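You operate a simulated robot arm through the tools that you are given. There is no shell and no other tool.

You are at the controls of a simulated two-armed robot. One attempt, no reset.

Task
Pick up the orange-handled brush with one hand, pass it to the other hand and put it in the right back pocket of the pocket tray.

Only the result counts: the job must be done as asked and must still hold three seconds after the hand-in. Knocking over, shifting, dropping, spilling or breaking anything else fails it.

Robot
Two 7-joint arms with two-finger parallel grippers on one trunk, on a base that moves. Base frame: it is fixed to the floor where the robot stands at the start and does not move with it; the origin is under the middle of the robot, x ahead of it, y to its left, z up. Lengths are in mm, angles in degrees, forces in N, time in s.
The left shoulder is at the start at [50, 177, 1029], the right one opposite. With the tool pointing down near the work surface each hand reaches from about 220 to 700 mm from the robot's upright axis, wherever it stands, measured 20 degrees to its own side. Places, roughly: orange-handled brush (4x4x16 cm) [-300, -3400, 800]; right back pocket of the pocket tray (16x17 cm) [2640, -6040, 800]. Payload 3.43 kg a hand.
Tool frame (each hand has its own): the origin (TCP) lies between the finger pads and is the grasp point; the fingertips stand 34 mm ahead of it; z points along the fingers, y is the line along which they close. The gripper opens to 128 mm. The fingers are 24 mm wide and 12 mm thick; the gripper's body (48 by 130 mm) begins 96 mm behind the TCP.
Orientation is that of the tool frame in the base frame, as a unit quaternion [x, y, z, w]. With the fingers straight down and closing along the base's y, the tool's x points along the base's -x, its y along +y and its z along -z.

Tools
- The arms move only by the tool apply_moves. It takes "left_steps", "right_steps" or both (then of equal length, played together; a hand with none holds still); each is a list of rows, each an object (a shift or turn left out is 0, a gripper value left out holds the last) with "rotation": the turn, a rotation vector about the tool's x, y, z in units of 4 degrees (1.0 is 4 degrees), a list of three; "travel": the shift along the tool's x, y, z in units of 20 mm (1.0 is 20 mm), a list of three; "jaw": the gripper command, from -1 (shut) to 1 (fully open), values between in proportion. In form: [{"rotation": [rx, ry, rz], "travel": [x, y, z], "jaw": jaw}, ...]. A call has 1 to 20 rows; each row shifts and turns the commanded pose from where the row before left it, along the tool's axes as they then stand. A call with a number of a shift or a turn outside -1 to 1 is refused whole. Rows are played at 5 a second. More than 50 mm and 8.6 degrees between two rows, or a gripper value outside its range, and nothing of the call is played. A pose out of reach is approached as far as the arm can. The call stops where the force on the tool passes 40 N (or 10 N more than at its start, if that is more) or the arm is blocked; 0.2 s more then pass. The fingers move at their own pace (about 108 mm/s each) and stop on an object; they squeeze with about 40 N. The grip force told is the motor's: it shows also when the fingers shut on nothing. Time passes only in rows, and 0.2 s behind the last, so rows that do not move let the fingers close. The reply holds the time, the measured pose of the TCP, the force on the tool along the base axes, the opening and the grip force, in the units named above and with some noise, with the torque about the TCP (base axes, N m) and any sound that the robot's microphone picked up.
- Cameras (640 x 400 px; columns grow to the right, rows downward): "scene" is now at [157.7, -3.4, 1186.7]; the picture's right is [-0.07, -1.00, 0.00], its down [-0.59, 0.04, -0.80] and it looks along [0.80, -0.05, -0.60] (base axes); focal length 287 px, centre (320, 200). "left" rides on the left gripper at [76, 11, -160] in its tool frame; the picture's right is [-0.15, 0.99, 0.00], its down [-0.88, -0.13, -0.46] and it looks along [-0.45, -0.07, 0.89] (tool axes); focal length 234 px, centre (320, 200). "right" rides on the right gripper at [76, -11, -160] in its tool frame; the picture's right is [0.15, 0.99, 0.00], its down [-0.88, 0.13, -0.46] and it looks along [-0.45, 0.07, 0.89] (tool axes); focal length 234 px, centre (320, 200).
- get_image(camera): a new picture of that camera. It takes no simulated time.
- raise_lower(by): slides the trunk up (or, below 0, down) by that many mm; the arms and the scene camera ride with it, the base frame stays. It gives what a move gives, with no picture.
- base_move(legs): drives the robot by 1 to 6 legs, each [ahead, turn to the left] in mm and degrees, along the robot's own axes; the way and the turn of a leg run together, so that a leg with both is an arc; at most 1500 mm and 180 degrees a leg. The arms and the cameras ride along, it lands a little off, and it stops where it bumps. It gives what a move gives.
- head_to(pan, tilt): turns the head with the scene camera to pan (to the left, within 80 degrees either way) and tilt (down, from -29 to 69), counted from straight ahead of the robot. It gives what a move gives.
- probe_pixels(camera, pixels): for up to 12 pixels [column, row] of the newest picture of that camera ("zoom" is the newest enlarged one), the place [x, y, z] in the base frame of the surface seen there, good to about 3 mm. It takes no simulated time.
- inspect(camera, box): a new picture of the part [left, top, right, bottom] of that camera's present view, enlarged. It takes no simulated time.
- close_job(): hands the job in; it is judged then, once.

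Unless the task says otherwise, let go and move clear before handing in.

The tools are called after "Emit:" as a command line: name --argument value ..., lists and objects as JSON in quotes. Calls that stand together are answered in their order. apply_moves: Moves the arms, as the interface text tells. Its arguments: {"type":"object","properties":{"left_steps":{"type":"array"},"right_steps":{"type":"array"}},"required":[]} The other tools are called the same way: raise_lower (by) moves the trunk up or down; base_move (legs) drives the base; head_to (pan, tilt) turns the head that bears the scene camera; get_image (camera) takes a picture; probe_pixels (camera, pixels) gives the place of the surface under pixels of a picture; inspect (camera, box) takes an enlarged picture of a part of a camera's view; close_job () hands the job in.

At the start:

```text
time: 0.0
left_position: [410.3, 161.3, 998.6]
left_tcp_rot: [-0.001, 1.0, 0.0, 0.0]
left_contact_force: [0.5, -0.4, -0.7]
left_ft_torque: [0.03, 0.01, -0.02]
left_finger_gap: 128.1
left_finger_force: 0.0
right_position: [460.8, -215.2, 985.0]
right_tcp_rot: [0.0, 1.0, 0.0, 0.0]
right_contact_force: [0.1, -0.5, 0.5]
right_ft_torque: [0.02, 0.0, 0.0]
right_finger_gap: 127.8
right_finger_force: 0.0
trunk travel left (down, up): [-200.0, 201.0]
robot x, y, heading: [-0.4, -1.3, -0.0]
head pan, tilt (commanded): [-3.8, 36.6]
```

scene: 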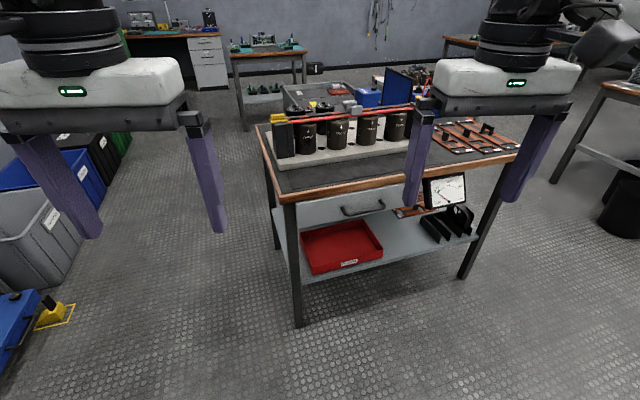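
right: 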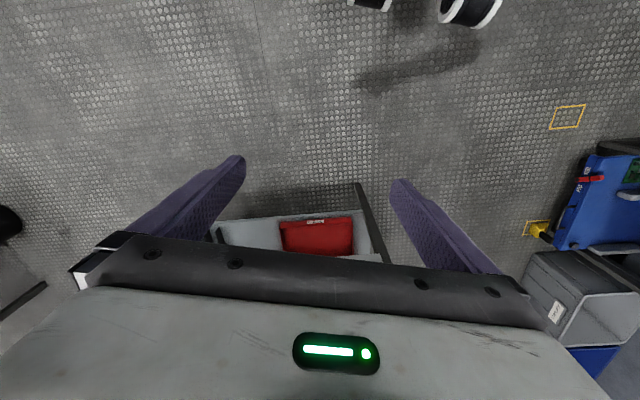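
left: 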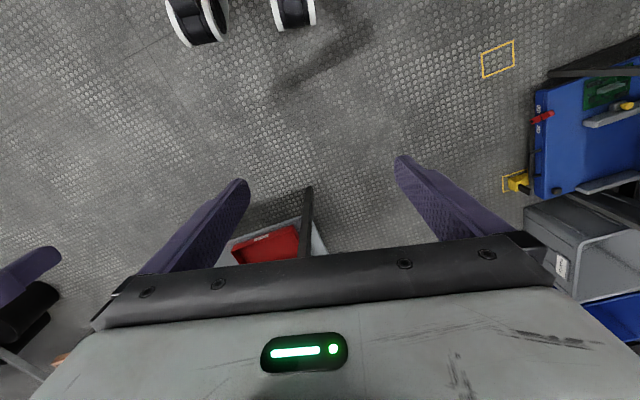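

The start picture shows a workbench ahead (around pixel 380,150) but the brush is far off to the right at about [-300,-3400]. I will turn the head right to look along that way.

Emit:
head_to --pan -80 --tilt 20

```text
time: 1.5
left_position: [410.5, 161.2, 997.9]
left_tcp_rot: [-0.001, 1.0, 0.001, 0.001]
left_contact_force: [0.5, -1.1, -0.1]
left_ft_torque: [-0.02, 0.03, 0.01]
left_finger_gap: 128.1
left_finger_force: 0.1
right_position: [460.5, -216.2, 983.5]
right_tcp_rot: [0.0, 1.0, -0.001, 0.0]
right_contact_force: [0.5, 0.4, -0.2]
right_ft_torque: [0.01, -0.01, 0.04]
right_finger_gap: 127.9
right_finger_force: 0.1
trunk travel left (down, up): [-200.0, 201.0]
robot x, y, heading: [-0.9, -2.0, -0.2]
head pan, tilt (commanded): [-80.0, 20.0]
```

The head is turned to the right now; I take a picture to see the way toward the brush.

Emit:
get_image --camera "scene"

```text
taken
```

scene: 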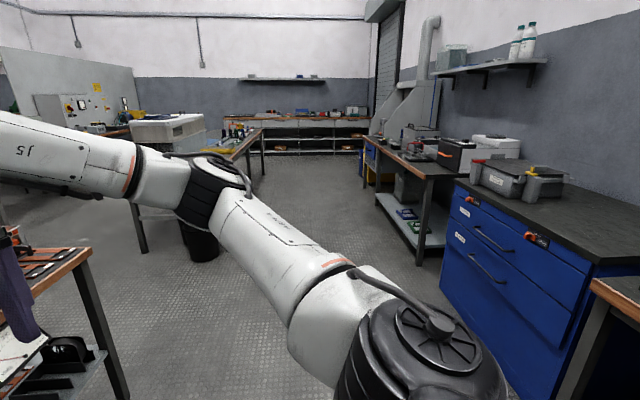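

The picture shows a table at the right back around (410,150), where the brush should be, and a bench at the far wall near (290,115), where the tray should be. I probe these and the floor edges to lay out a route.

Emit:
probe_pixels --camera "scene" --pixels '[[408, 136], [420, 155], [425, 180], [418, 265], [380, 195], [445, 295], [460, 185], [250, 140], [263, 175], [290, 118], [145, 252], [200, 255]]'

Emit:
inspect --camera "scene" --box '[340, 100, 480, 190]'

Emit:
inspect --camera "scene" --box '[200, 60, 380, 170]'

```text
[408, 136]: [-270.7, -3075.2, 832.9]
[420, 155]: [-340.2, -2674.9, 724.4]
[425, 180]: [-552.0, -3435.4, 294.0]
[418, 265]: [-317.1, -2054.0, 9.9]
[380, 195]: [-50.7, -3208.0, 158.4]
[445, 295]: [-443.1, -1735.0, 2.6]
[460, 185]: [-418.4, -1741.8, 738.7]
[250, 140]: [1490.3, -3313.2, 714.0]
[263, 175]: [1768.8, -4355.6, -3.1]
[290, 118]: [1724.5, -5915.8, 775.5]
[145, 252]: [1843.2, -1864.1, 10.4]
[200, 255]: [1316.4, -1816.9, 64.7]
```

```text
4.44 times, centred on (410, 145) of scene
```

zoom: 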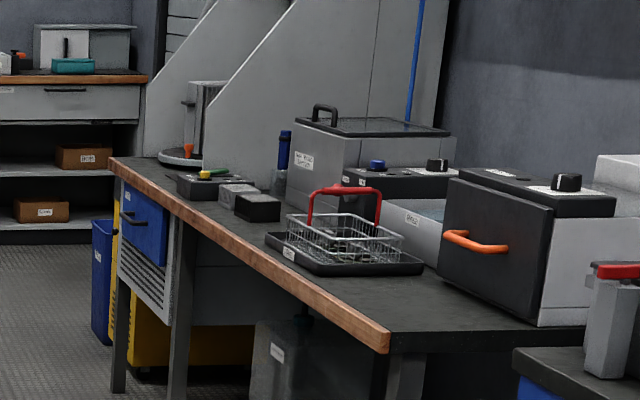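

```text
3.56 times, centred on (290, 115) of scene
```

zoom: 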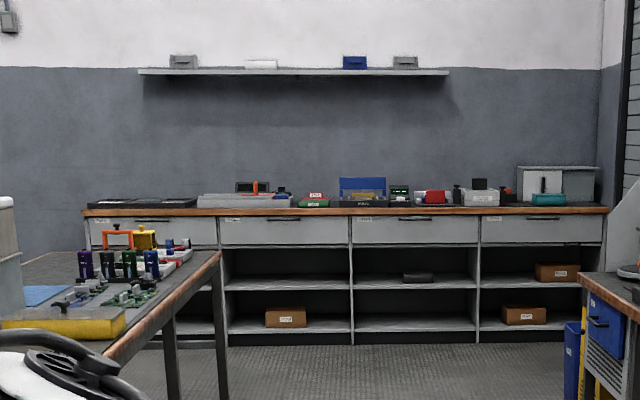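

The zoom shows something orange at (190,152) on the side table, perhaps the brush. I zoom in more and probe it along with the table edges.

Emit:
inspect --camera "scene" --box '[360, 115, 420, 155]'

Emit:
probe_pixels --camera "zoom" --pixels '[[50, 205], [170, 200], [300, 310], [220, 265], [420, 260], [60, 250], [560, 390]]'

```text
10.00 times, centred on (390, 135) of scene
```

zoom: 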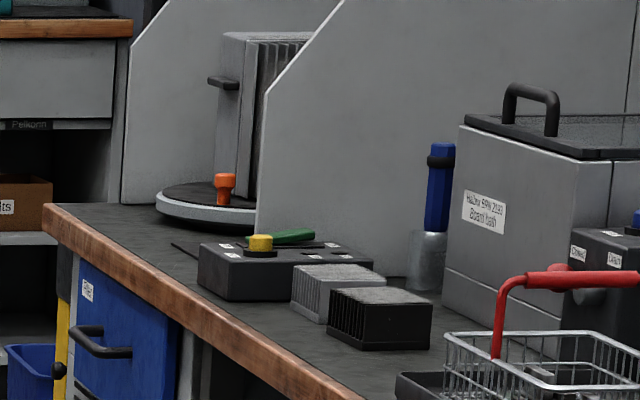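

```text
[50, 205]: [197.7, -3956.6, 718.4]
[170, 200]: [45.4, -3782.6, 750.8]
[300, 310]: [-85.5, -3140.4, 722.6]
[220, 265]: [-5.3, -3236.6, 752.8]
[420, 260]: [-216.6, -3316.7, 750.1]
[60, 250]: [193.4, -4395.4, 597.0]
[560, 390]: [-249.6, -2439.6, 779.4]
```

In the zoom there is a blue-handled thing standing at (438,190), a green-handled one lying at (290,237), and an orange knob at (225,185). I probe these to compare with the told place.

Emit:
probe_pixels --camera "zoom" --pixels '[[225, 180], [225, 200], [438, 190], [428, 260], [290, 237], [262, 243], [300, 268], [380, 300], [500, 200], [200, 205], [180, 245], [350, 150]]'

```text
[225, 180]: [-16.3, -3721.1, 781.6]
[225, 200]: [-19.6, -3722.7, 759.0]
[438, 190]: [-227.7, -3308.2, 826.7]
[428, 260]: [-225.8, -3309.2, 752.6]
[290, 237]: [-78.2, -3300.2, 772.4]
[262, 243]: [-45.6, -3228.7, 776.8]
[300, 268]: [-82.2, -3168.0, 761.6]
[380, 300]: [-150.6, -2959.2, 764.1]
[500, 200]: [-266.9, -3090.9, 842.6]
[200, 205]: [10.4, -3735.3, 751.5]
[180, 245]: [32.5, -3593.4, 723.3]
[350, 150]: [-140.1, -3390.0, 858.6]
```

The table runs slantwise (front edge about [-85,-3140] to [32,-3593]) and the brush is likely hidden behind the tank from here. The aisle is clear about x 0 to 1300, so I turn right and drive partway along it, then look again.

Emit:
base_move --legs '[[0, -79.0], [1200, 0]]'

Emit:
head_to --pan 0 --tilt 25

Emit:
get_image --camera "scene"

```text
time: 11.1
left_position: [409.7, -1582.3, 998.4]
left_tcp_rot: [0.651, 0.759, 0.0, 0.0]
left_contact_force: [-0.6, 0.7, 0.6]
left_ft_torque: [-0.02, -0.01, 0.03]
left_finger_gap: 128.1
left_finger_force: 0.1
right_position: [44.5, -1688.1, 983.6]
right_tcp_rot: [0.652, 0.758, 0.001, 0.0]
right_contact_force: [-0.5, -0.2, -0.5]
right_ft_torque: [-0.01, 0.03, 0.0]
right_finger_gap: 127.9
right_finger_force: 0.1
trunk travel left (down, up): [-200.0, 201.0]
robot x, y, heading: [188.2, -1200.0, -81.4]
head pan, tilt (commanded): [-80.0, 20.0]
```

```text
time: 12.6
left_position: [409.5, -1582.3, 997.6]
left_tcp_rot: [0.651, 0.759, 0.0, 0.0]
left_contact_force: [0.6, 0.0, -0.1]
left_ft_torque: [0.01, 0.01, 0.02]
left_finger_gap: 127.9
left_finger_force: 0.1
right_position: [43.8, -1687.7, 984.1]
right_tcp_rot: [0.652, 0.758, 0.0, 0.0]
right_contact_force: [0.3, -1.0, -0.5]
right_ft_torque: [-0.03, 0.02, 0.0]
right_finger_gap: 127.9
right_finger_force: 0.2
trunk travel left (down, up): [-200.0, 201.0]
robot x, y, heading: [187.6, -1203.5, -81.2]
head pan, tilt (commanded): [0.0, 25.0]
```

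```text
taken
```

scene: 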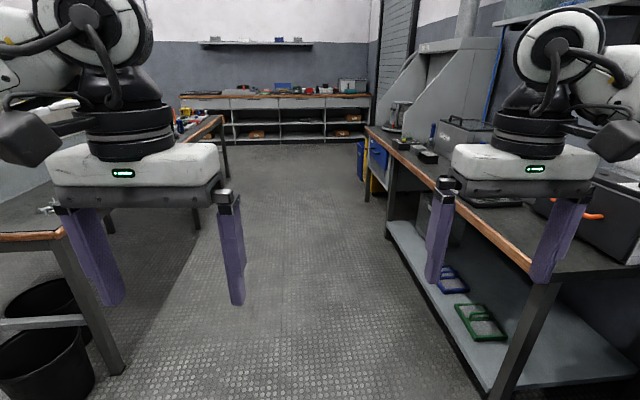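

The aisle is clear between the left bench (edge near (215,120)-(75,235)) and the right table. I probe both edges for clearance.

Emit:
probe_pixels --camera "scene" --pixels '[[40, 237], [65, 250], [215, 120], [228, 178], [122, 372], [530, 270], [500, 240], [395, 150], [368, 130], [510, 390], [388, 215], [365, 195]]'

Emit:
inspect --camera "scene" --box '[360, 80, 480, 160]'

```text
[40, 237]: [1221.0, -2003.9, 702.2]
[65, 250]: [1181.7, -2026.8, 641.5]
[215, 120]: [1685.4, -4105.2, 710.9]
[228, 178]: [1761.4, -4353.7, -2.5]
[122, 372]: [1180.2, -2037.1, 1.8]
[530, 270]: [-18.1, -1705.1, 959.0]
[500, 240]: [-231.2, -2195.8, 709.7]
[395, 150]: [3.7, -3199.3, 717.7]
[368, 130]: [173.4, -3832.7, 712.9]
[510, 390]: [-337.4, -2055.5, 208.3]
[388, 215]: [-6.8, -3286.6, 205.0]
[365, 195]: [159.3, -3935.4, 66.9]
```

```text
5.00 times, centred on (420, 120) of scene
```

zoom: 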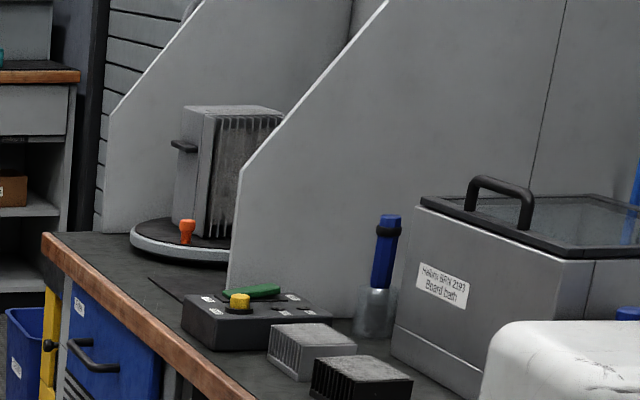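

The blue-handled thing stands near [-228,-3309] by the hood wall; the orange brush is likely behind the tank next to it. The aisle is about 1200 mm wide here, so I drive on to about [600,-3150].

Emit:
base_move --legs '[[0, 3.5], [1000, 0], [980, 0]]'

Emit:
head_to --pan -75 --tilt 25

Emit:
get_image --camera "scene"

```text
time: 23.1
left_position: [853.9, -3528.9, 998.6]
left_tcp_rot: [0.626, 0.78, 0.001, 0.0]
left_contact_force: [0.0, 0.0, 0.0]
left_ft_torque: [0.04, 0.0, -0.01]
left_finger_gap: 127.9
left_finger_force: 0.0
right_position: [496.6, -3659.4, 983.9]
right_tcp_rot: [0.626, 0.78, -0.001, 0.0]
right_contact_force: [0.0, 0.1, -0.2]
right_ft_torque: [-0.03, 0.02, 0.01]
right_finger_gap: 128.1
right_finger_force: 0.1
trunk travel left (down, up): [-200.0, 201.0]
robot x, y, heading: [607.5, -3159.0, -77.8]
head pan, tilt (commanded): [0.0, 25.0]
```

```text
time: 24.5
left_position: [853.6, -3529.6, 997.2]
left_tcp_rot: [0.626, 0.78, 0.001, 0.0]
left_contact_force: [-0.8, -0.7, -0.3]
left_ft_torque: [0.03, -0.01, -0.02]
left_finger_gap: 127.9
left_finger_force: 0.0
right_position: [496.3, -3658.5, 985.4]
right_tcp_rot: [0.626, 0.78, 0.0, 0.0]
right_contact_force: [0.0, 0.0, 0.0]
right_ft_torque: [0.03, 0.0, 0.03]
right_finger_gap: 128.1
right_finger_force: 0.1
trunk travel left (down, up): [-200.0, 201.0]
robot x, y, heading: [606.7, -3161.4, -77.8]
head pan, tilt (commanded): [-75.0, 25.0]
```

```text
taken
```

scene: 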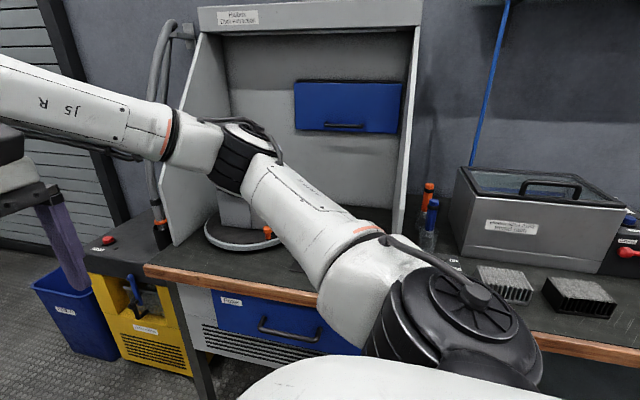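

An orange-handled thing shows at (428,192), standing just behind the blue-handled one at (431,220). I zoom in on both and probe.

Emit:
inspect --camera "scene" --box '[390, 165, 490, 275]'

```text
3.64 times, centred on (440, 220) of scene
```

zoom: 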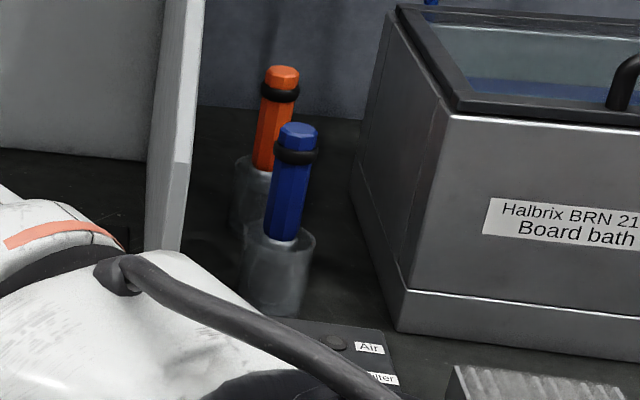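

Emit:
probe_pixels --camera "zoom" --pixels '[[283, 72], [280, 92], [273, 130], [262, 168], [298, 130], [296, 152], [290, 200], [280, 260], [240, 210], [185, 150], [165, 220], [372, 190]]'

```text
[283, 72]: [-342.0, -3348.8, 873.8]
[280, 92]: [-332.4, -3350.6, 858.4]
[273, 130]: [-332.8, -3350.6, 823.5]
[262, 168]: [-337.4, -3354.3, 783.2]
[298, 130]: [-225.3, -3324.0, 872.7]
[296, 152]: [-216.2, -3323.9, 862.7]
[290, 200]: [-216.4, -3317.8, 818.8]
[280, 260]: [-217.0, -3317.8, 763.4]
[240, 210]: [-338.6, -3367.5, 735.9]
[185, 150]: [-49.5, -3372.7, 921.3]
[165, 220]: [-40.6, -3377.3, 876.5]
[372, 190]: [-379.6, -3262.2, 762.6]
```

The orange brush stands in a clear cup with its top at about [-342,-3349,874] and its collar at z≈858; the blue one is 124 mm in front of it, the hood wall about 100 mm to its left and the tank about 95 mm to its right. I turn to face the slanted table squarely and look down at my base to judge the standoff.

Emit:
base_move --legs '[[0, -87.0]]'

Emit:
head_to --pan 0 --tilt 69

Emit:
get_image --camera "scene"

Emit:
head_to --pan 0 --tilt 28

Emit:
get_image --camera "scene"

```text
time: 28.6
left_position: [258.6, -3431.8, 998.5]
left_tcp_rot: [0.99, 0.141, 0.001, 0.001]
left_contact_force: [-0.6, -0.2, 0.6]
left_ft_torque: [-0.02, 0.0, -0.01]
left_finger_gap: 128.3
left_finger_force: 0.0
right_position: [104.7, -3083.7, 983.4]
right_tcp_rot: [0.99, 0.14, 0.0, 0.0]
right_contact_force: [-0.5, -0.2, 0.5]
right_ft_torque: [-0.04, -0.01, 0.02]
right_finger_gap: 128.2
right_finger_force: 0.0
trunk travel left (down, up): [-200.0, 201.0]
robot x, y, heading: [610.6, -3161.8, -164.1]
head pan, tilt (commanded): [-75.0, 25.0]
```

```text
time: 30.1
left_position: [259.1, -3432.1, 998.4]
left_tcp_rot: [0.99, 0.141, 0.0, 0.0]
left_contact_force: [-0.8, 0.2, -0.2]
left_ft_torque: [0.0, 0.01, 0.0]
left_finger_gap: 128.1
left_finger_force: 0.0
right_position: [104.9, -3083.4, 983.5]
right_tcp_rot: [0.99, 0.14, 0.0, 0.0]
right_contact_force: [0.2, 1.2, -0.1]
right_ft_torque: [0.0, 0.0, 0.01]
right_finger_gap: 128.3
right_finger_force: 0.1
trunk travel left (down, up): [-200.0, 201.0]
robot x, y, heading: [610.3, -3165.0, -164.0]
head pan, tilt (commanded): [0.0, 68.8]
```

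```text
taken
```

scene: 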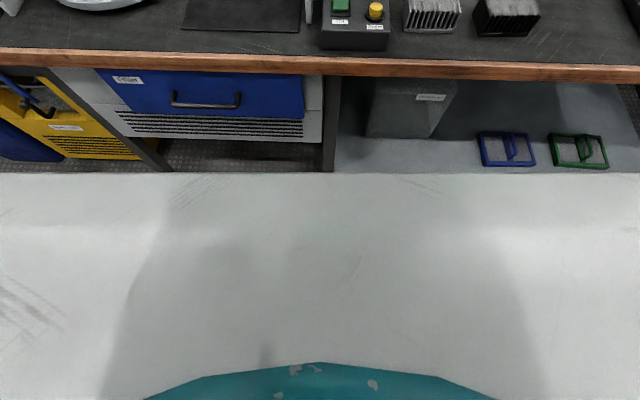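

```text
time: 31.2
left_position: [258.0, -3431.5, 997.5]
left_tcp_rot: [0.99, 0.141, 0.001, 0.0]
left_contact_force: [0.5, -0.6, -0.6]
left_ft_torque: [0.02, 0.07, -0.02]
left_finger_gap: 127.9
left_finger_force: 0.1
right_position: [105.8, -3082.3, 984.6]
right_tcp_rot: [0.99, 0.14, 0.0, 0.001]
right_contact_force: [-0.3, 0.3, -1.1]
right_ft_torque: [0.0, 0.0, 0.0]
right_finger_gap: 128.0
right_finger_force: 0.0
trunk travel left (down, up): [-200.0, 201.0]
robot x, y, heading: [607.6, -3165.7, -163.7]
head pan, tilt (commanded): [0.0, 28.0]
```

```text
taken
```

scene: 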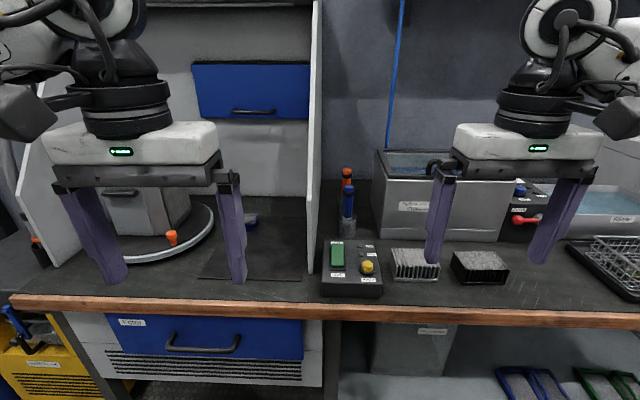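

The view is now nearly square to the table, orange brush at (347,175) behind the blue one at (348,200). I look down again to probe the front of my own chassis and the table edge.

Emit:
head_to --pan 0 --tilt 69

Emit:
get_image --camera "scene"

Emit:
probe_pixels --camera "scene" --pixels '[[320, 178], [100, 178], [540, 178], [320, 300], [320, 375], [30, 250], [620, 250], [60, 60], [320, 65], [600, 74], [330, 160], [250, 120]]'

```text
time: 32.2
left_position: [258.2, -3431.8, 997.5]
left_tcp_rot: [0.99, 0.141, -0.001, 0.0]
left_contact_force: [0.4, -0.1, 0.2]
left_ft_torque: [0.01, 0.0, 0.03]
left_finger_gap: 128.0
left_finger_force: 0.0
right_position: [105.6, -3083.2, 982.4]
right_tcp_rot: [0.99, 0.14, -0.001, 0.0]
right_contact_force: [-0.2, -0.2, -0.1]
right_ft_torque: [0.01, 0.03, 0.0]
right_finger_gap: 127.8
right_finger_force: 0.0
trunk travel left (down, up): [-200.0, 201.0]
robot x, y, heading: [607.8, -3159.7, -164.1]
head pan, tilt (commanded): [0.0, 68.8]
```

```text
taken
```

scene: 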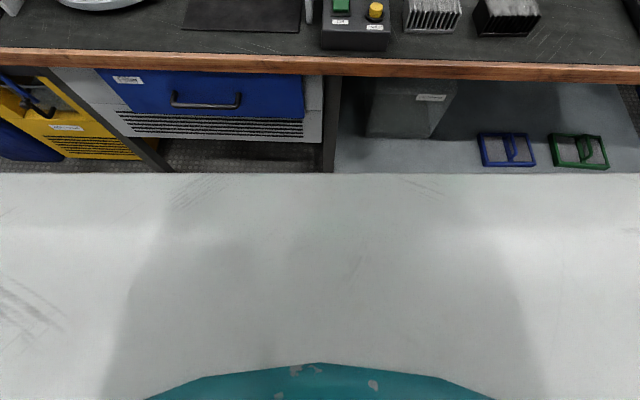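

```text
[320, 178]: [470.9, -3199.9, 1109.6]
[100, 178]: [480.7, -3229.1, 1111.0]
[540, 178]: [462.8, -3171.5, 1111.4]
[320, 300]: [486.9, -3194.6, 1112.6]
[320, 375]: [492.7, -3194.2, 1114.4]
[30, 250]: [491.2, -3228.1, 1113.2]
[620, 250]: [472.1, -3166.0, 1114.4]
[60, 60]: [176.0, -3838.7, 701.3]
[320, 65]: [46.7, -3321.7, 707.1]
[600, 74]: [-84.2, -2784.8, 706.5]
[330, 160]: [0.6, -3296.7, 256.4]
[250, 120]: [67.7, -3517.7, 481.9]
```

The table front edge runs through [47,-3322] and [176,-3839], so the square heading is about -166 degrees. I use the wrist cameras to see my own base parts and judge how close I may drive.

Emit:
get_image --camera "left"

Emit:
get_image --camera "right"

Emit:
probe_pixels --camera "left" --pixels '[[190, 15], [200, 40], [220, 20], [293, 10], [300, 20], [275, 15]]'

Emit:
probe_pixels --camera "right" --pixels '[[460, 10], [480, 20], [440, 10], [370, 3], [385, 6], [355, 2]]'

```text
taken
```

left: 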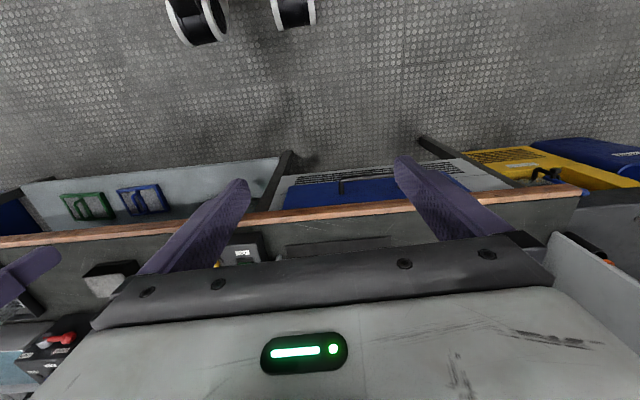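

```text
taken
```

right: 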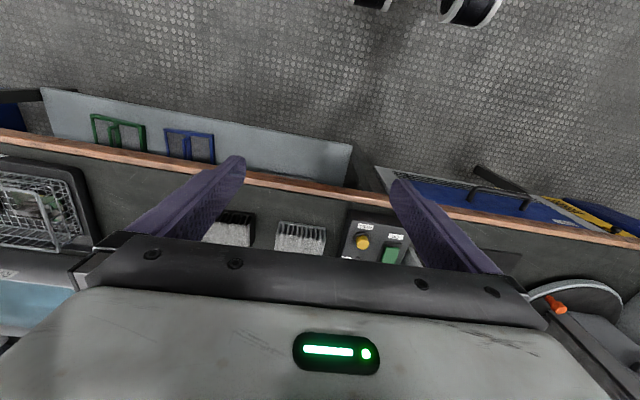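

```text
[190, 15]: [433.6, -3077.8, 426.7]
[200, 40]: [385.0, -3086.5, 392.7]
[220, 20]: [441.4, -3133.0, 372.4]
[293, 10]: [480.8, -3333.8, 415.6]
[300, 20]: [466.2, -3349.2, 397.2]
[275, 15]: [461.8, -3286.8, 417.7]
```

```text
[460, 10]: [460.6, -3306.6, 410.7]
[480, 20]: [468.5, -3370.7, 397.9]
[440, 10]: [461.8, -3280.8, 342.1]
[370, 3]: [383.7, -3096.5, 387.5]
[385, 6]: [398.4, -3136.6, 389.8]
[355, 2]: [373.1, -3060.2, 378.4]
```

Two cylinders on my base front reach to about 200 mm ahead of my axis, so a standoff of about 260 mm from the table edge is safe. I look forward again and probe the hood wall, the tank and the brushes before choosing the spot.

Emit:
head_to --pan 0 --tilt 20

Emit:
inspect --camera "scene" --box '[280, 60, 480, 310]'

Emit:
get_image --camera "scene"

```text
time: 33.4
left_position: [258.5, -3431.4, 998.7]
left_tcp_rot: [0.99, 0.141, -0.001, 0.0]
left_contact_force: [0.0, 0.1, 0.7]
left_ft_torque: [0.0, -0.01, 0.0]
left_finger_gap: 127.7
left_finger_force: 0.1
right_position: [106.0, -3083.2, 983.3]
right_tcp_rot: [0.99, 0.14, 0.0, 0.0]
right_contact_force: [0.9, 0.0, 0.3]
right_ft_torque: [-0.03, 0.02, -0.02]
right_finger_gap: 128.1
right_finger_force: 0.0
trunk travel left (down, up): [-200.0, 201.0]
robot x, y, heading: [609.2, -3164.0, -163.7]
head pan, tilt (commanded): [0.0, 20.0]
```

```text
1.60 times, centred on (380, 185) of scene
```

zoom: 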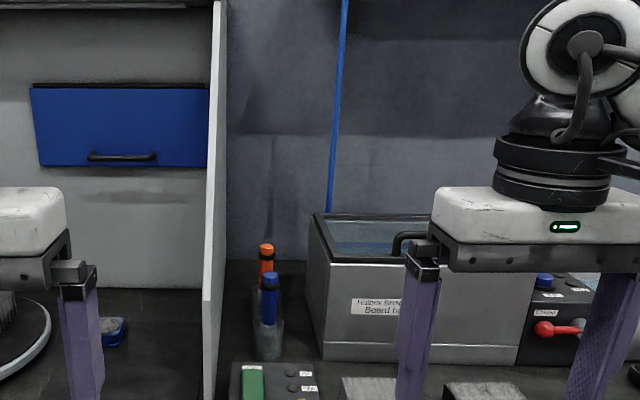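

```text
taken
```

scene: 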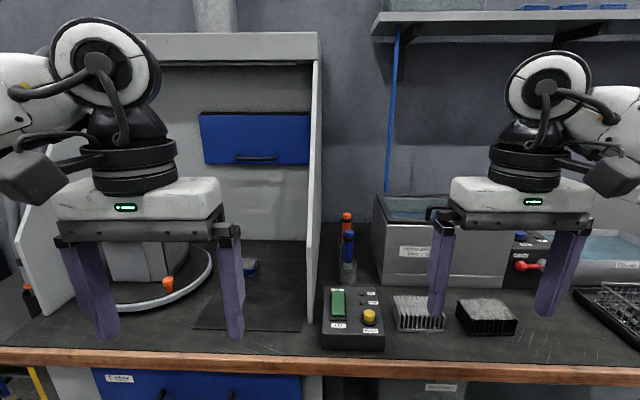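

Emit:
probe_pixels --camera "scene" --pixels '[[311, 310], [312, 250], [314, 200], [316, 150], [318, 100], [317, 62], [375, 195], [383, 250], [383, 276], [318, 40], [380, 215], [395, 28]]'

Emit:
inspect --camera "scene" --box '[320, 190, 380, 290]'

```text
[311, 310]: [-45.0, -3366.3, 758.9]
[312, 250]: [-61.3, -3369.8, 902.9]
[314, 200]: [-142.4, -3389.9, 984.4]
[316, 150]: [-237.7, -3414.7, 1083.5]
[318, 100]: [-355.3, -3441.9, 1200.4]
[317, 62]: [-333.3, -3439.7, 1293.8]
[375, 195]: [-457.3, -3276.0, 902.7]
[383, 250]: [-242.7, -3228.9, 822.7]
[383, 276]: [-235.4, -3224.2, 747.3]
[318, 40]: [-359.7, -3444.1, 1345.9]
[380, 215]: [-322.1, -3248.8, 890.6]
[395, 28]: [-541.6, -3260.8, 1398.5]
```

```text
4.00 times, centred on (350, 240) of scene
```

zoom: 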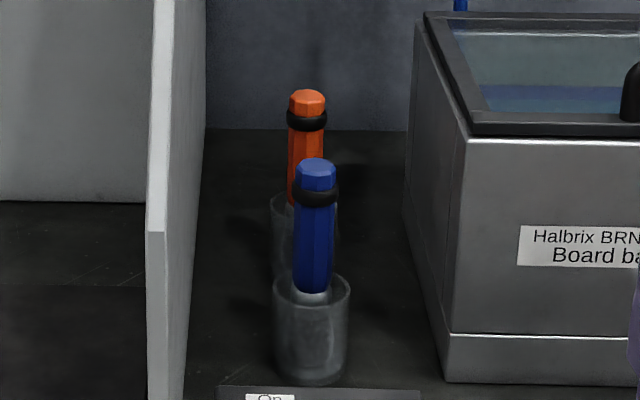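

The hood wall's slanted edge runs from [-61,-3370,903] back to [-355,-3442,1200], and the tank rim reaches z≈900, leaving a gap of roughly 185 mm around the orange brush. I drive to a spot straight behind the final stand so that I can approach square with the wall between my hands.

Emit:
base_move --legs '[[0, 99.0], [138, 0], [0, -101.2]]'

Emit:
get_image --camera "scene"

```text
time: 43.2
left_position: [295.1, -3529.5, 997.5]
left_tcp_rot: [0.995, 0.1, -0.001, 0.0]
left_contact_force: [-0.3, -0.3, 0.2]
left_ft_torque: [-0.04, 0.0, 0.0]
left_finger_gap: 128.2
left_finger_force: 0.0
right_position: [170.2, -3170.2, 984.3]
right_tcp_rot: [0.995, 0.1, 0.0, 0.0]
right_contact_force: [-0.9, -0.3, 0.2]
right_ft_torque: [0.0, -0.02, 0.0]
right_finger_gap: 128.1
right_finger_force: 0.2
trunk travel left (down, up): [-200.0, 201.0]
robot x, y, heading: [662.9, -3293.5, -168.5]
head pan, tilt (commanded): [0.0, 20.0]
```

```text
taken
```

scene: 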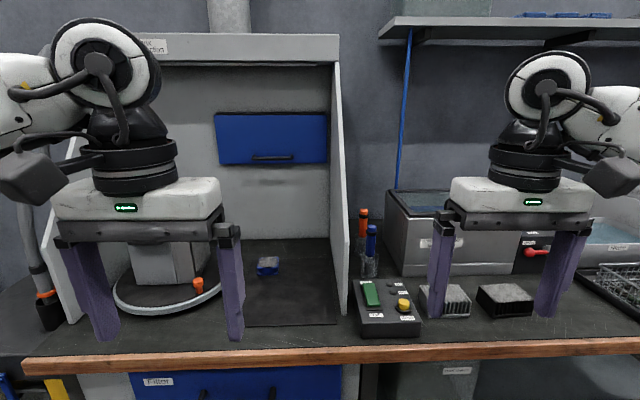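

I am at heading -168.5, so I turn +2.4 degrees and drive straight 335 mm; the wall edge (345,200) will stay between my hands. The brush should then be about 660 mm ahead and 185 mm to my right.

Emit:
base_move --legs '[[0, 2.4], [200, 0]]'

Emit:
get_image --camera "scene"

```text
time: 45.1
left_position: [111.7, -3597.2, 998.3]
left_tcp_rot: [0.992, 0.126, 0.0, 0.001]
left_contact_force: [-1.1, 0.0, -0.4]
left_ft_torque: [-0.01, 0.01, 0.03]
left_finger_gap: 128.0
left_finger_force: 0.1
right_position: [-30.3, -3244.2, 985.2]
right_tcp_rot: [0.992, 0.126, 0.001, -0.001]
right_contact_force: [1.2, -0.8, -0.3]
right_ft_torque: [0.02, 0.01, 0.02]
right_finger_gap: 128.1
right_finger_force: 0.0
trunk travel left (down, up): [-200.0, 201.0]
robot x, y, heading: [465.4, -3338.7, -165.8]
head pan, tilt (commanded): [0.0, 20.0]
```

```text
taken
```

scene: 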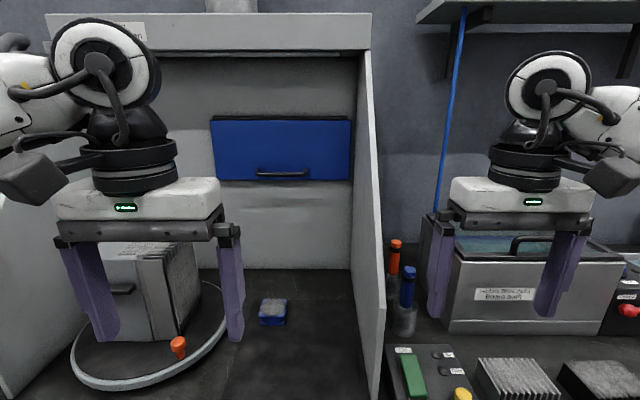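

Both hands clear the hood wall at (370,250) so far. I probe the hood's left wall and roof to be sure the left arm will not touch on the last 140 mm.

Emit:
probe_pixels --camera "scene" --pixels '[[20, 250], [45, 150], [45, 40], [200, 40], [375, 290], [372, 200], [368, 100], [395, 245], [393, 275], [407, 270], [405, 300], [430, 260]]'

Emit:
inspect --camera "scene" --box '[360, 220, 460, 350]'

```text
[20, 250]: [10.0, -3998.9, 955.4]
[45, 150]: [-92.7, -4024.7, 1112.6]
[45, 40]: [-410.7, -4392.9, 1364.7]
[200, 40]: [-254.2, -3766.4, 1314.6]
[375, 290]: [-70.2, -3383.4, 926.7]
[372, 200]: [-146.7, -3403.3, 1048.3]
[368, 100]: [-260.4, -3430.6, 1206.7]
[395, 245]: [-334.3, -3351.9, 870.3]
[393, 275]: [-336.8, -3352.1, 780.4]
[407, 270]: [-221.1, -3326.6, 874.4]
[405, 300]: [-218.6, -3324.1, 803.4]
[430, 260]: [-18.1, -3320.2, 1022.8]
```

```text
3.08 times, centred on (410, 285) of scene
```

zoom: 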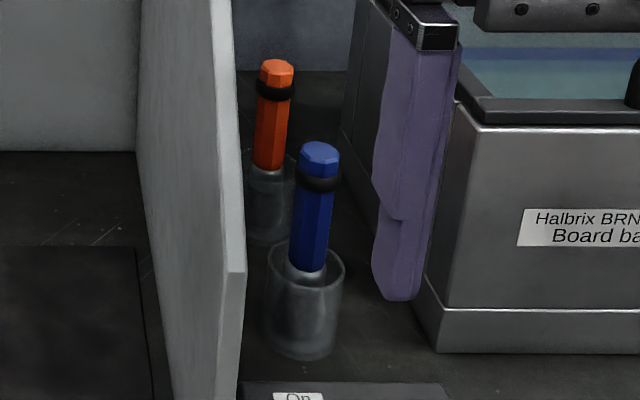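

The fingers and arm have clearance: the hood's left wall starts near [10,-3999,955], well outside the left hand. I drive the last 140 mm forward.

Emit:
base_move --legs '[[140, 0]]'

Emit:
get_image --camera "scene"

Emit:
get_image --camera "right"

```text
time: 46.5
left_position: [-26.1, -3633.2, 999.3]
left_tcp_rot: [0.992, 0.125, -0.001, 0.0]
left_contact_force: [-0.4, -0.5, 0.2]
left_ft_torque: [0.0, 0.03, 0.01]
left_finger_gap: 127.8
left_finger_force: 0.0
right_position: [-169.7, -3279.2, 984.5]
right_tcp_rot: [0.992, 0.126, 0.0, 0.0]
right_contact_force: [0.0, -0.3, -0.7]
right_ft_torque: [0.02, -0.03, 0.03]
right_finger_gap: 128.2
right_finger_force: 0.0
trunk travel left (down, up): [-200.0, 201.0]
robot x, y, heading: [333.6, -3374.0, -165.6]
head pan, tilt (commanded): [0.0, 20.0]
```

```text
taken
```

scene: 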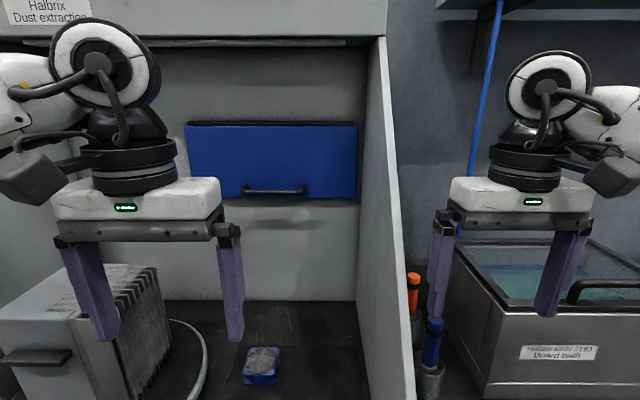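

```text
taken
```

right: 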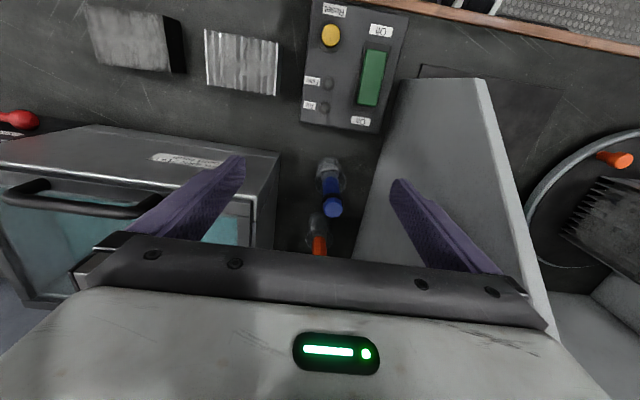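

The right view shows the orange handle at (318,243) just past the blue one at (330,195); computed brush axis is about [-348,-3354]. I half-close the right fingers to 80 mm and move the right hand level to above the brush (191 mm ahead, 28 mm left).

Emit:
apply_moves --right_steps '[{"travel": [-0.957, 0.139, 0], "jaw": 0.25}, {"travel": [-0.957, 0.139, 0]}, {"travel": [-0.957, 0.139, 0]}, {"travel": [-0.957, 0.139, 0]}, {"travel": [-0.957, 0.139, 0]}, {"travel": [-0.957, 0.139, 0]}, {"travel": [-0.957, 0.139, 0]}, {"travel": [-0.957, 0.139, 0]}, {"travel": [-0.957, 0.139, 0]}, {"travel": [-0.957, 0.139, 0]}, {"travel": [0, 0, 0]}]'

Emit:
get_image --camera "right"

Emit:
get_image --camera "scene"

```text
time: 48.9
left_position: [-26.1, -3632.3, 998.3]
left_tcp_rot: [0.992, 0.125, -0.001, 0.0]
left_contact_force: [0.0, -0.1, -0.5]
left_ft_torque: [0.0, 0.0, 0.0]
left_finger_gap: 128.0
left_finger_force: 0.1
right_position: [-326.3, -3343.8, 985.4]
right_tcp_rot: [0.992, 0.125, -0.001, 0.0]
right_contact_force: [0.2, 0.0, -0.2]
right_ft_torque: [0.0, 0.03, -0.01]
right_finger_gap: 80.3
right_finger_force: 0.0
right hand out of reach, approached as far as the arm can: row 9, 10
trunk travel left (down, up): [-200.0, 201.0]
robot x, y, heading: [333.0, -3374.1, -165.6]
head pan, tilt (commanded): [0.0, 20.0]
```

```text
taken
```

right: 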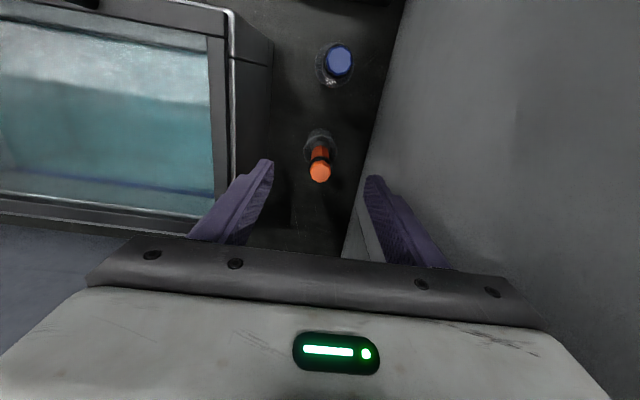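

```text
taken
```

scene: 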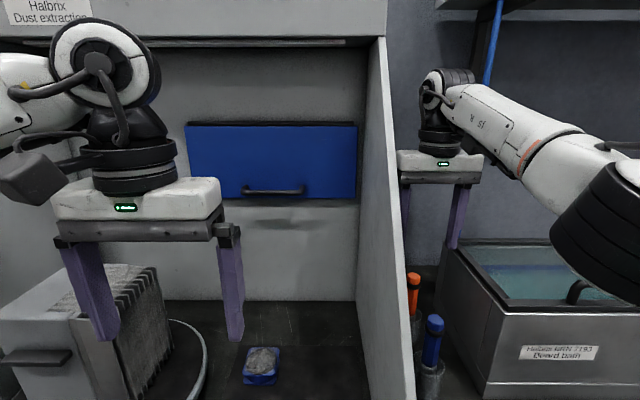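

The right hand stopped 24 mm short at this height (reach limit), with the brush top showing at (320,172) between the fingers. I probe the brush top from this wrist camera for a precise center.

Emit:
inspect --camera "right" --box '[270, 110, 370, 220]'

```text
3.64 times, centred on (320, 165) of right
```

zoom: 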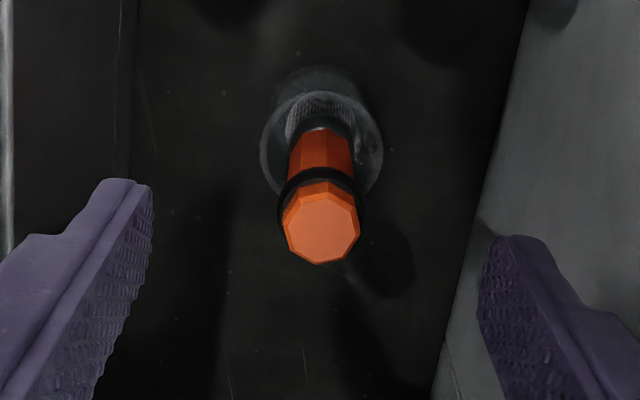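

Emit:
probe_pixels --camera "zoom" --pixels '[[322, 230], [290, 230], [354, 230], [322, 205], [322, 258], [322, 150], [280, 200], [362, 200], [270, 150], [380, 150], [450, 300], [490, 150]]'

```text
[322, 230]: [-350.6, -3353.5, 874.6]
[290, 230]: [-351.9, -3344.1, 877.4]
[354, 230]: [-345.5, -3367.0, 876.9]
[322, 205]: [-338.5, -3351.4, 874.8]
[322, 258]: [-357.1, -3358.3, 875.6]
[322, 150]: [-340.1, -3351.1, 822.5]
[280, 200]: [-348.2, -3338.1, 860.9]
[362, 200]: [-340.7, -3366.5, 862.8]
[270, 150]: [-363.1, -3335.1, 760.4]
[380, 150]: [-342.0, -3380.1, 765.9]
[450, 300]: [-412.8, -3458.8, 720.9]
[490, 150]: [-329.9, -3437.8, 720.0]
```

The brush top center is at about [-349.5,-3354.5,876], the table at z=720, the ring at z≈861 and the cup rim near z≈765. I lower the right hand 60 mm, where its reach should grow, with fingertips still above the brush.

Emit:
apply_moves --right_steps '[{"travel": [0, 0, 1]}, {"travel": [0, 0, 1]}, {"travel": [0, 0, 1]}, {"travel": [0, 0, 0]}]'

Emit:
get_image --camera "right"

```text
time: 49.9
left_position: [-26.3, -3631.8, 997.3]
left_tcp_rot: [0.992, 0.125, 0.0, 0.0]
left_contact_force: [0.5, -0.5, -0.3]
left_ft_torque: [0.01, 0.03, -0.02]
left_finger_gap: 128.1
left_finger_force: 0.0
right_position: [-325.3, -3344.0, 922.7]
right_tcp_rot: [0.992, 0.125, 0.0, 0.0]
right_contact_force: [0.6, -0.2, 0.0]
right_ft_torque: [0.01, -0.01, -0.02]
right_finger_gap: 80.0
right_finger_force: 0.0
trunk travel left (down, up): [-200.0, 201.0]
robot x, y, heading: [325.9, -3375.4, -165.5]
head pan, tilt (commanded): [0.0, 20.0]
```

```text
taken
```

right: 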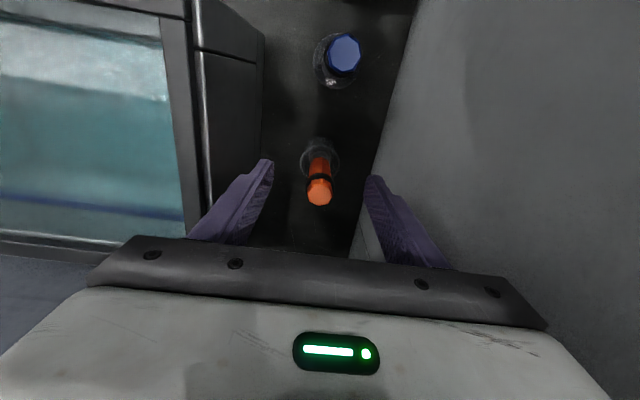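

The hand now stands at [-325.3,-3344.0,922.7], so the brush axis is 26 mm further ahead and 4 mm to the left. I shift it there level, with fingertips still above the brush top.

Emit:
apply_moves --right_steps '[{"travel": [-0.65, 0.1, 0]}, {"travel": [-0.65, 0.1, 0]}, {"travel": [0, 0, 0]}, {"travel": [0, 0, 0]}]'

Emit:
inspect --camera "right" --box '[240, 120, 400, 260]'

```text
time: 50.9
left_position: [-25.4, -3633.3, 997.8]
left_tcp_rot: [0.992, 0.126, -0.001, 0.0]
left_contact_force: [0.1, 0.2, 0.4]
left_ft_torque: [0.0, 0.0, 0.0]
left_finger_gap: 127.9
left_finger_force: 0.0
right_position: [-340.3, -3351.1, 924.2]
right_tcp_rot: [0.992, 0.126, -0.001, 0.0]
right_contact_force: [-0.3, -1.2, -0.6]
right_ft_torque: [-0.01, -0.01, -0.01]
right_finger_gap: 80.1
right_finger_force: 0.1
right hand out of reach, approached as far as the arm can: row 2
trunk travel left (down, up): [-200.0, 201.0]
robot x, y, heading: [332.4, -3368.8, -165.4]
head pan, tilt (commanded): [0.0, 20.0]
```

```text
2.86 times, centred on (320, 190) of right
```

zoom: 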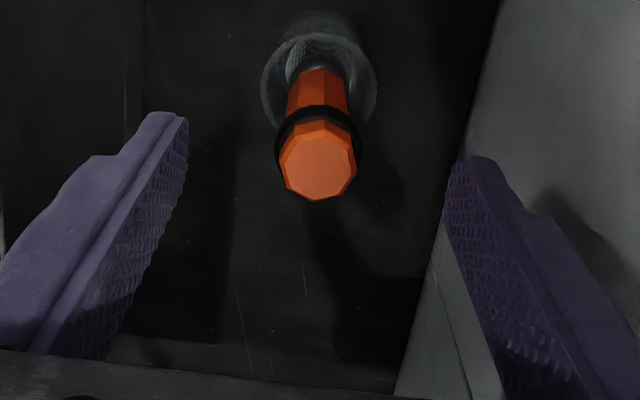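

The hand is at its reach limit, 10 mm short at [-340.3,-3351.1,924.2]. Raising the trunk 60 mm puts the shoulder higher relative to the brush and gives more reach when I lower the hand, so I do that and then descend.

Emit:
raise_lower --by 60

Emit:
apply_moves --right_steps '[{"travel": [0, 0, 1]}, {"travel": [0, 0, 1]}, {"travel": [0, 0, 1]}, {"travel": [0, 0, 0]}]'

```text
time: 51.9
left_position: [-26.2, -3633.0, 1058.1]
left_tcp_rot: [0.992, 0.126, 0.0, 0.0]
left_contact_force: [0.0, 0.2, 0.4]
left_ft_torque: [0.02, 0.0, 0.01]
left_finger_gap: 127.7
left_finger_force: 0.0
right_position: [-340.7, -3351.4, 984.5]
right_tcp_rot: [0.992, 0.126, 0.001, 0.0]
right_contact_force: [0.1, 0.2, 0.2]
right_ft_torque: [-0.02, 0.01, -0.01]
right_finger_gap: 79.9
right_finger_force: 0.1
trunk travel left (down, up): [-260.0, 141.0]
robot x, y, heading: [332.1, -3373.6, -165.6]
head pan, tilt (commanded): [0.0, 20.0]
```

```text
time: 52.9
left_position: [-26.1, -3632.8, 1058.2]
left_tcp_rot: [0.992, 0.125, -0.001, 0.0]
left_contact_force: [0.8, -0.1, -0.8]
left_ft_torque: [-0.01, 0.01, -0.02]
left_finger_gap: 128.0
left_finger_force: 0.0
right_position: [-340.1, -3351.2, 924.3]
right_tcp_rot: [0.992, 0.126, 0.0, 0.001]
right_contact_force: [0.0, 0.9, -0.5]
right_ft_torque: [0.01, -0.01, 0.02]
right_finger_gap: 79.9
right_finger_force: 0.0
trunk travel left (down, up): [-260.0, 141.0]
robot x, y, heading: [329.8, -3376.3, -165.8]
head pan, tilt (commanded): [0.0, 20.0]
```

The hand is at [-340.1,-3351.2,924.3], with reach to spare now. I shift the remaining 10 mm ahead and look straight through the fingers.

Emit:
apply_moves --right_steps '[{"travel": [-0.49, 0.05, 0]}, {"travel": [0, 0, 0]}]'

Emit:
inspect --camera "right" --box '[240, 120, 400, 260]'

```text
time: 53.5
left_position: [-25.3, -3632.1, 1057.3]
left_tcp_rot: [0.992, 0.125, -0.001, -0.001]
left_contact_force: [0.0, 0.1, -0.5]
left_ft_torque: [0.05, -0.01, 0.0]
left_finger_gap: 128.1
left_finger_force: 0.1
right_position: [-348.3, -3354.0, 924.7]
right_tcp_rot: [0.992, 0.125, -0.001, 0.0]
right_contact_force: [-0.3, -0.3, -0.5]
right_ft_torque: [0.0, 0.0, 0.02]
right_finger_gap: 80.2
right_finger_force: 0.0
trunk travel left (down, up): [-260.0, 141.0]
robot x, y, heading: [332.4, -3373.5, -165.5]
head pan, tilt (commanded): [0.0, 20.0]
```

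```text
2.86 times, centred on (320, 190) of right
```

zoom: 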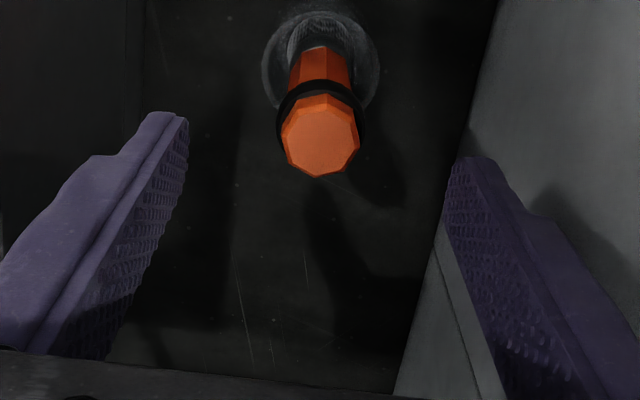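

The brush top sits centered between the fingers at zoom (320,133). I probe it once more to check the fore-aft alignment.

Emit:
probe_pixels --camera "zoom" --pixels '[[320, 133], [290, 133], [352, 133], [320, 102], [320, 168], [320, 70], [180, 140], [160, 200], [455, 180], [480, 260]]'

```text
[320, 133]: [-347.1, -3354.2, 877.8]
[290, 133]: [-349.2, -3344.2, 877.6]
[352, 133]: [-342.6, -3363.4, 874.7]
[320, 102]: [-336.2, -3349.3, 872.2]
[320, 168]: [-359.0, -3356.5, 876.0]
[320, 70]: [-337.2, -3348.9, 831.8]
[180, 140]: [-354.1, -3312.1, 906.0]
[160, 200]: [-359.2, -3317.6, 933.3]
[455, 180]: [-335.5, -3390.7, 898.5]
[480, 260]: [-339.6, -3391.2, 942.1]
```

The TCP [-348.3,-3354.0] is within 2 mm of the brush axis and the fingers straddle it evenly. I lower 58 mm so that the pads take the handle end and ring.

Emit:
apply_moves --right_steps '[{"travel": [0, 0, 0.97]}, {"travel": [0, 0, 0.97]}, {"travel": [0, 0, 0.97]}, {"travel": [0, 0, 0]}]'

Emit:
get_image --camera "right"

Emit:
get_image --camera "scene"

```text
time: 54.5
left_position: [-26.9, -3632.0, 1058.6]
left_tcp_rot: [0.992, 0.124, 0.0, 0.001]
left_contact_force: [0.2, -0.1, 0.6]
left_ft_torque: [0.02, -0.03, 0.0]
left_finger_gap: 127.9
left_finger_force: 0.0
right_position: [-350.1, -3352.8, 866.5]
right_tcp_rot: [0.992, 0.126, 0.0, 0.0]
right_contact_force: [-0.1, -0.5, 0.3]
right_ft_torque: [0.01, -0.04, 0.0]
right_finger_gap: 79.8
right_finger_force: 0.1
trunk travel left (down, up): [-260.0, 141.0]
robot x, y, heading: [330.9, -3377.4, -165.4]
head pan, tilt (commanded): [0.0, 20.0]
```

```text
taken
```

right: 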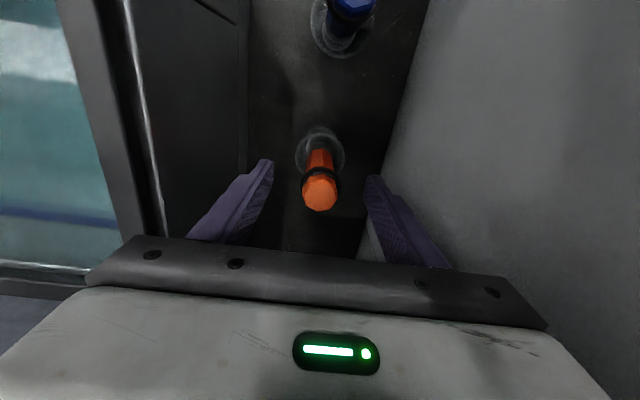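

```text
taken
```

scene: 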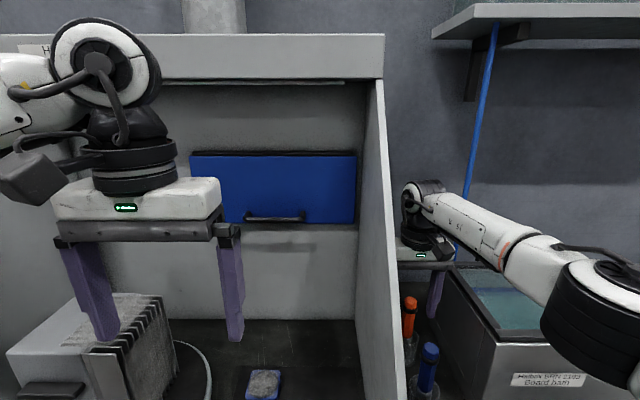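

The fingers straddle the handle end at (320,190) in the wrist view. Before closing, I check that the right elbow at (600,320) in the scene view clears the tank.

Emit:
probe_pixels --camera "scene" --pixels '[[600, 320], [580, 350], [560, 320], [520, 275], [480, 230], [440, 280], [500, 330], [540, 300], [620, 380], [420, 250]]'

```text
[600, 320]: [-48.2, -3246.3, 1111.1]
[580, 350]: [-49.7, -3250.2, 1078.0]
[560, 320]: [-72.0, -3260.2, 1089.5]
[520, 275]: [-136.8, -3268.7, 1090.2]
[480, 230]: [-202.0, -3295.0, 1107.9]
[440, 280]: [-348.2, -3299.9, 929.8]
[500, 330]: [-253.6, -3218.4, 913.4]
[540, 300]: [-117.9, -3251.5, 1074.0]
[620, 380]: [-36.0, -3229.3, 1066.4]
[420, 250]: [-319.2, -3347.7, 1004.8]
```

The forearm is at z≈1075 or higher, well above the tank rim at 913. I close the right fingers on the brush.

Emit:
apply_moves --right_steps '[{"jaw": -0.2}, {"jaw": -1}, {"travel": [0, 0, 0]}, {"travel": [0, 0, 0]}, {"travel": [0, 0, 0]}]'

Emit:
inspect --camera "right" --box '[240, 100, 400, 260]'

Emit:
inspect --camera "scene" --box '[370, 180, 480, 400]'

```text
time: 55.7
left_position: [-25.8, -3632.0, 1058.1]
left_tcp_rot: [0.992, 0.125, -0.001, 0.0]
left_contact_force: [-0.2, -0.4, 0.5]
left_ft_torque: [-0.03, -0.01, -0.04]
left_finger_gap: 128.2
left_finger_force: 0.1
right_position: [-349.4, -3354.5, 865.7]
right_tcp_rot: [0.992, 0.125, 0.0, 0.0]
right_contact_force: [-1.1, 0.1, 0.4]
right_ft_torque: [-0.02, 0.05, -0.02]
right_finger_gap: 29.7
right_finger_force: 40.0
trunk travel left (down, up): [-260.0, 141.0]
robot x, y, heading: [332.0, -3374.5, -165.6]
head pan, tilt (commanded): [0.0, 20.0]
```

```text
2.50 times, centred on (320, 180) of right
```

zoom: 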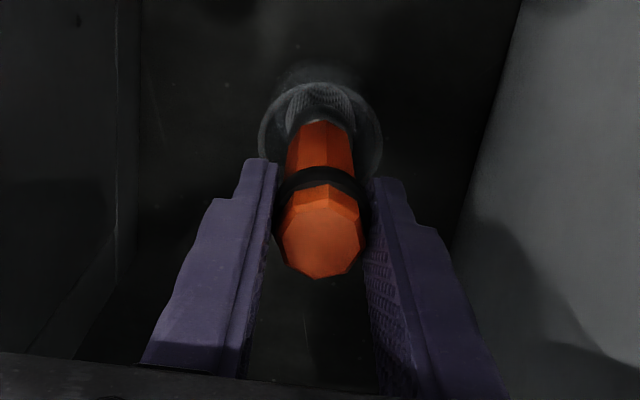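

```text
1.82 times, centred on (425, 290) of scene
```

zoom: 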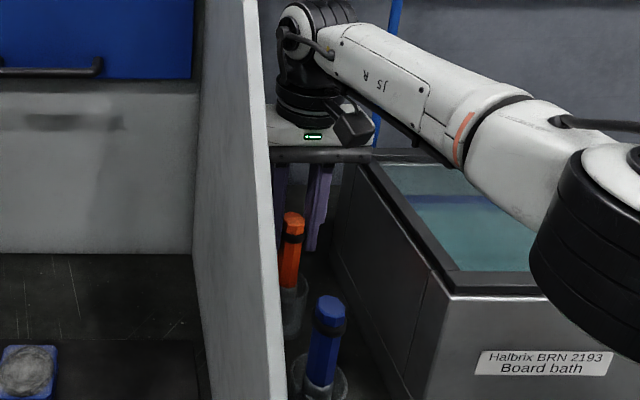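

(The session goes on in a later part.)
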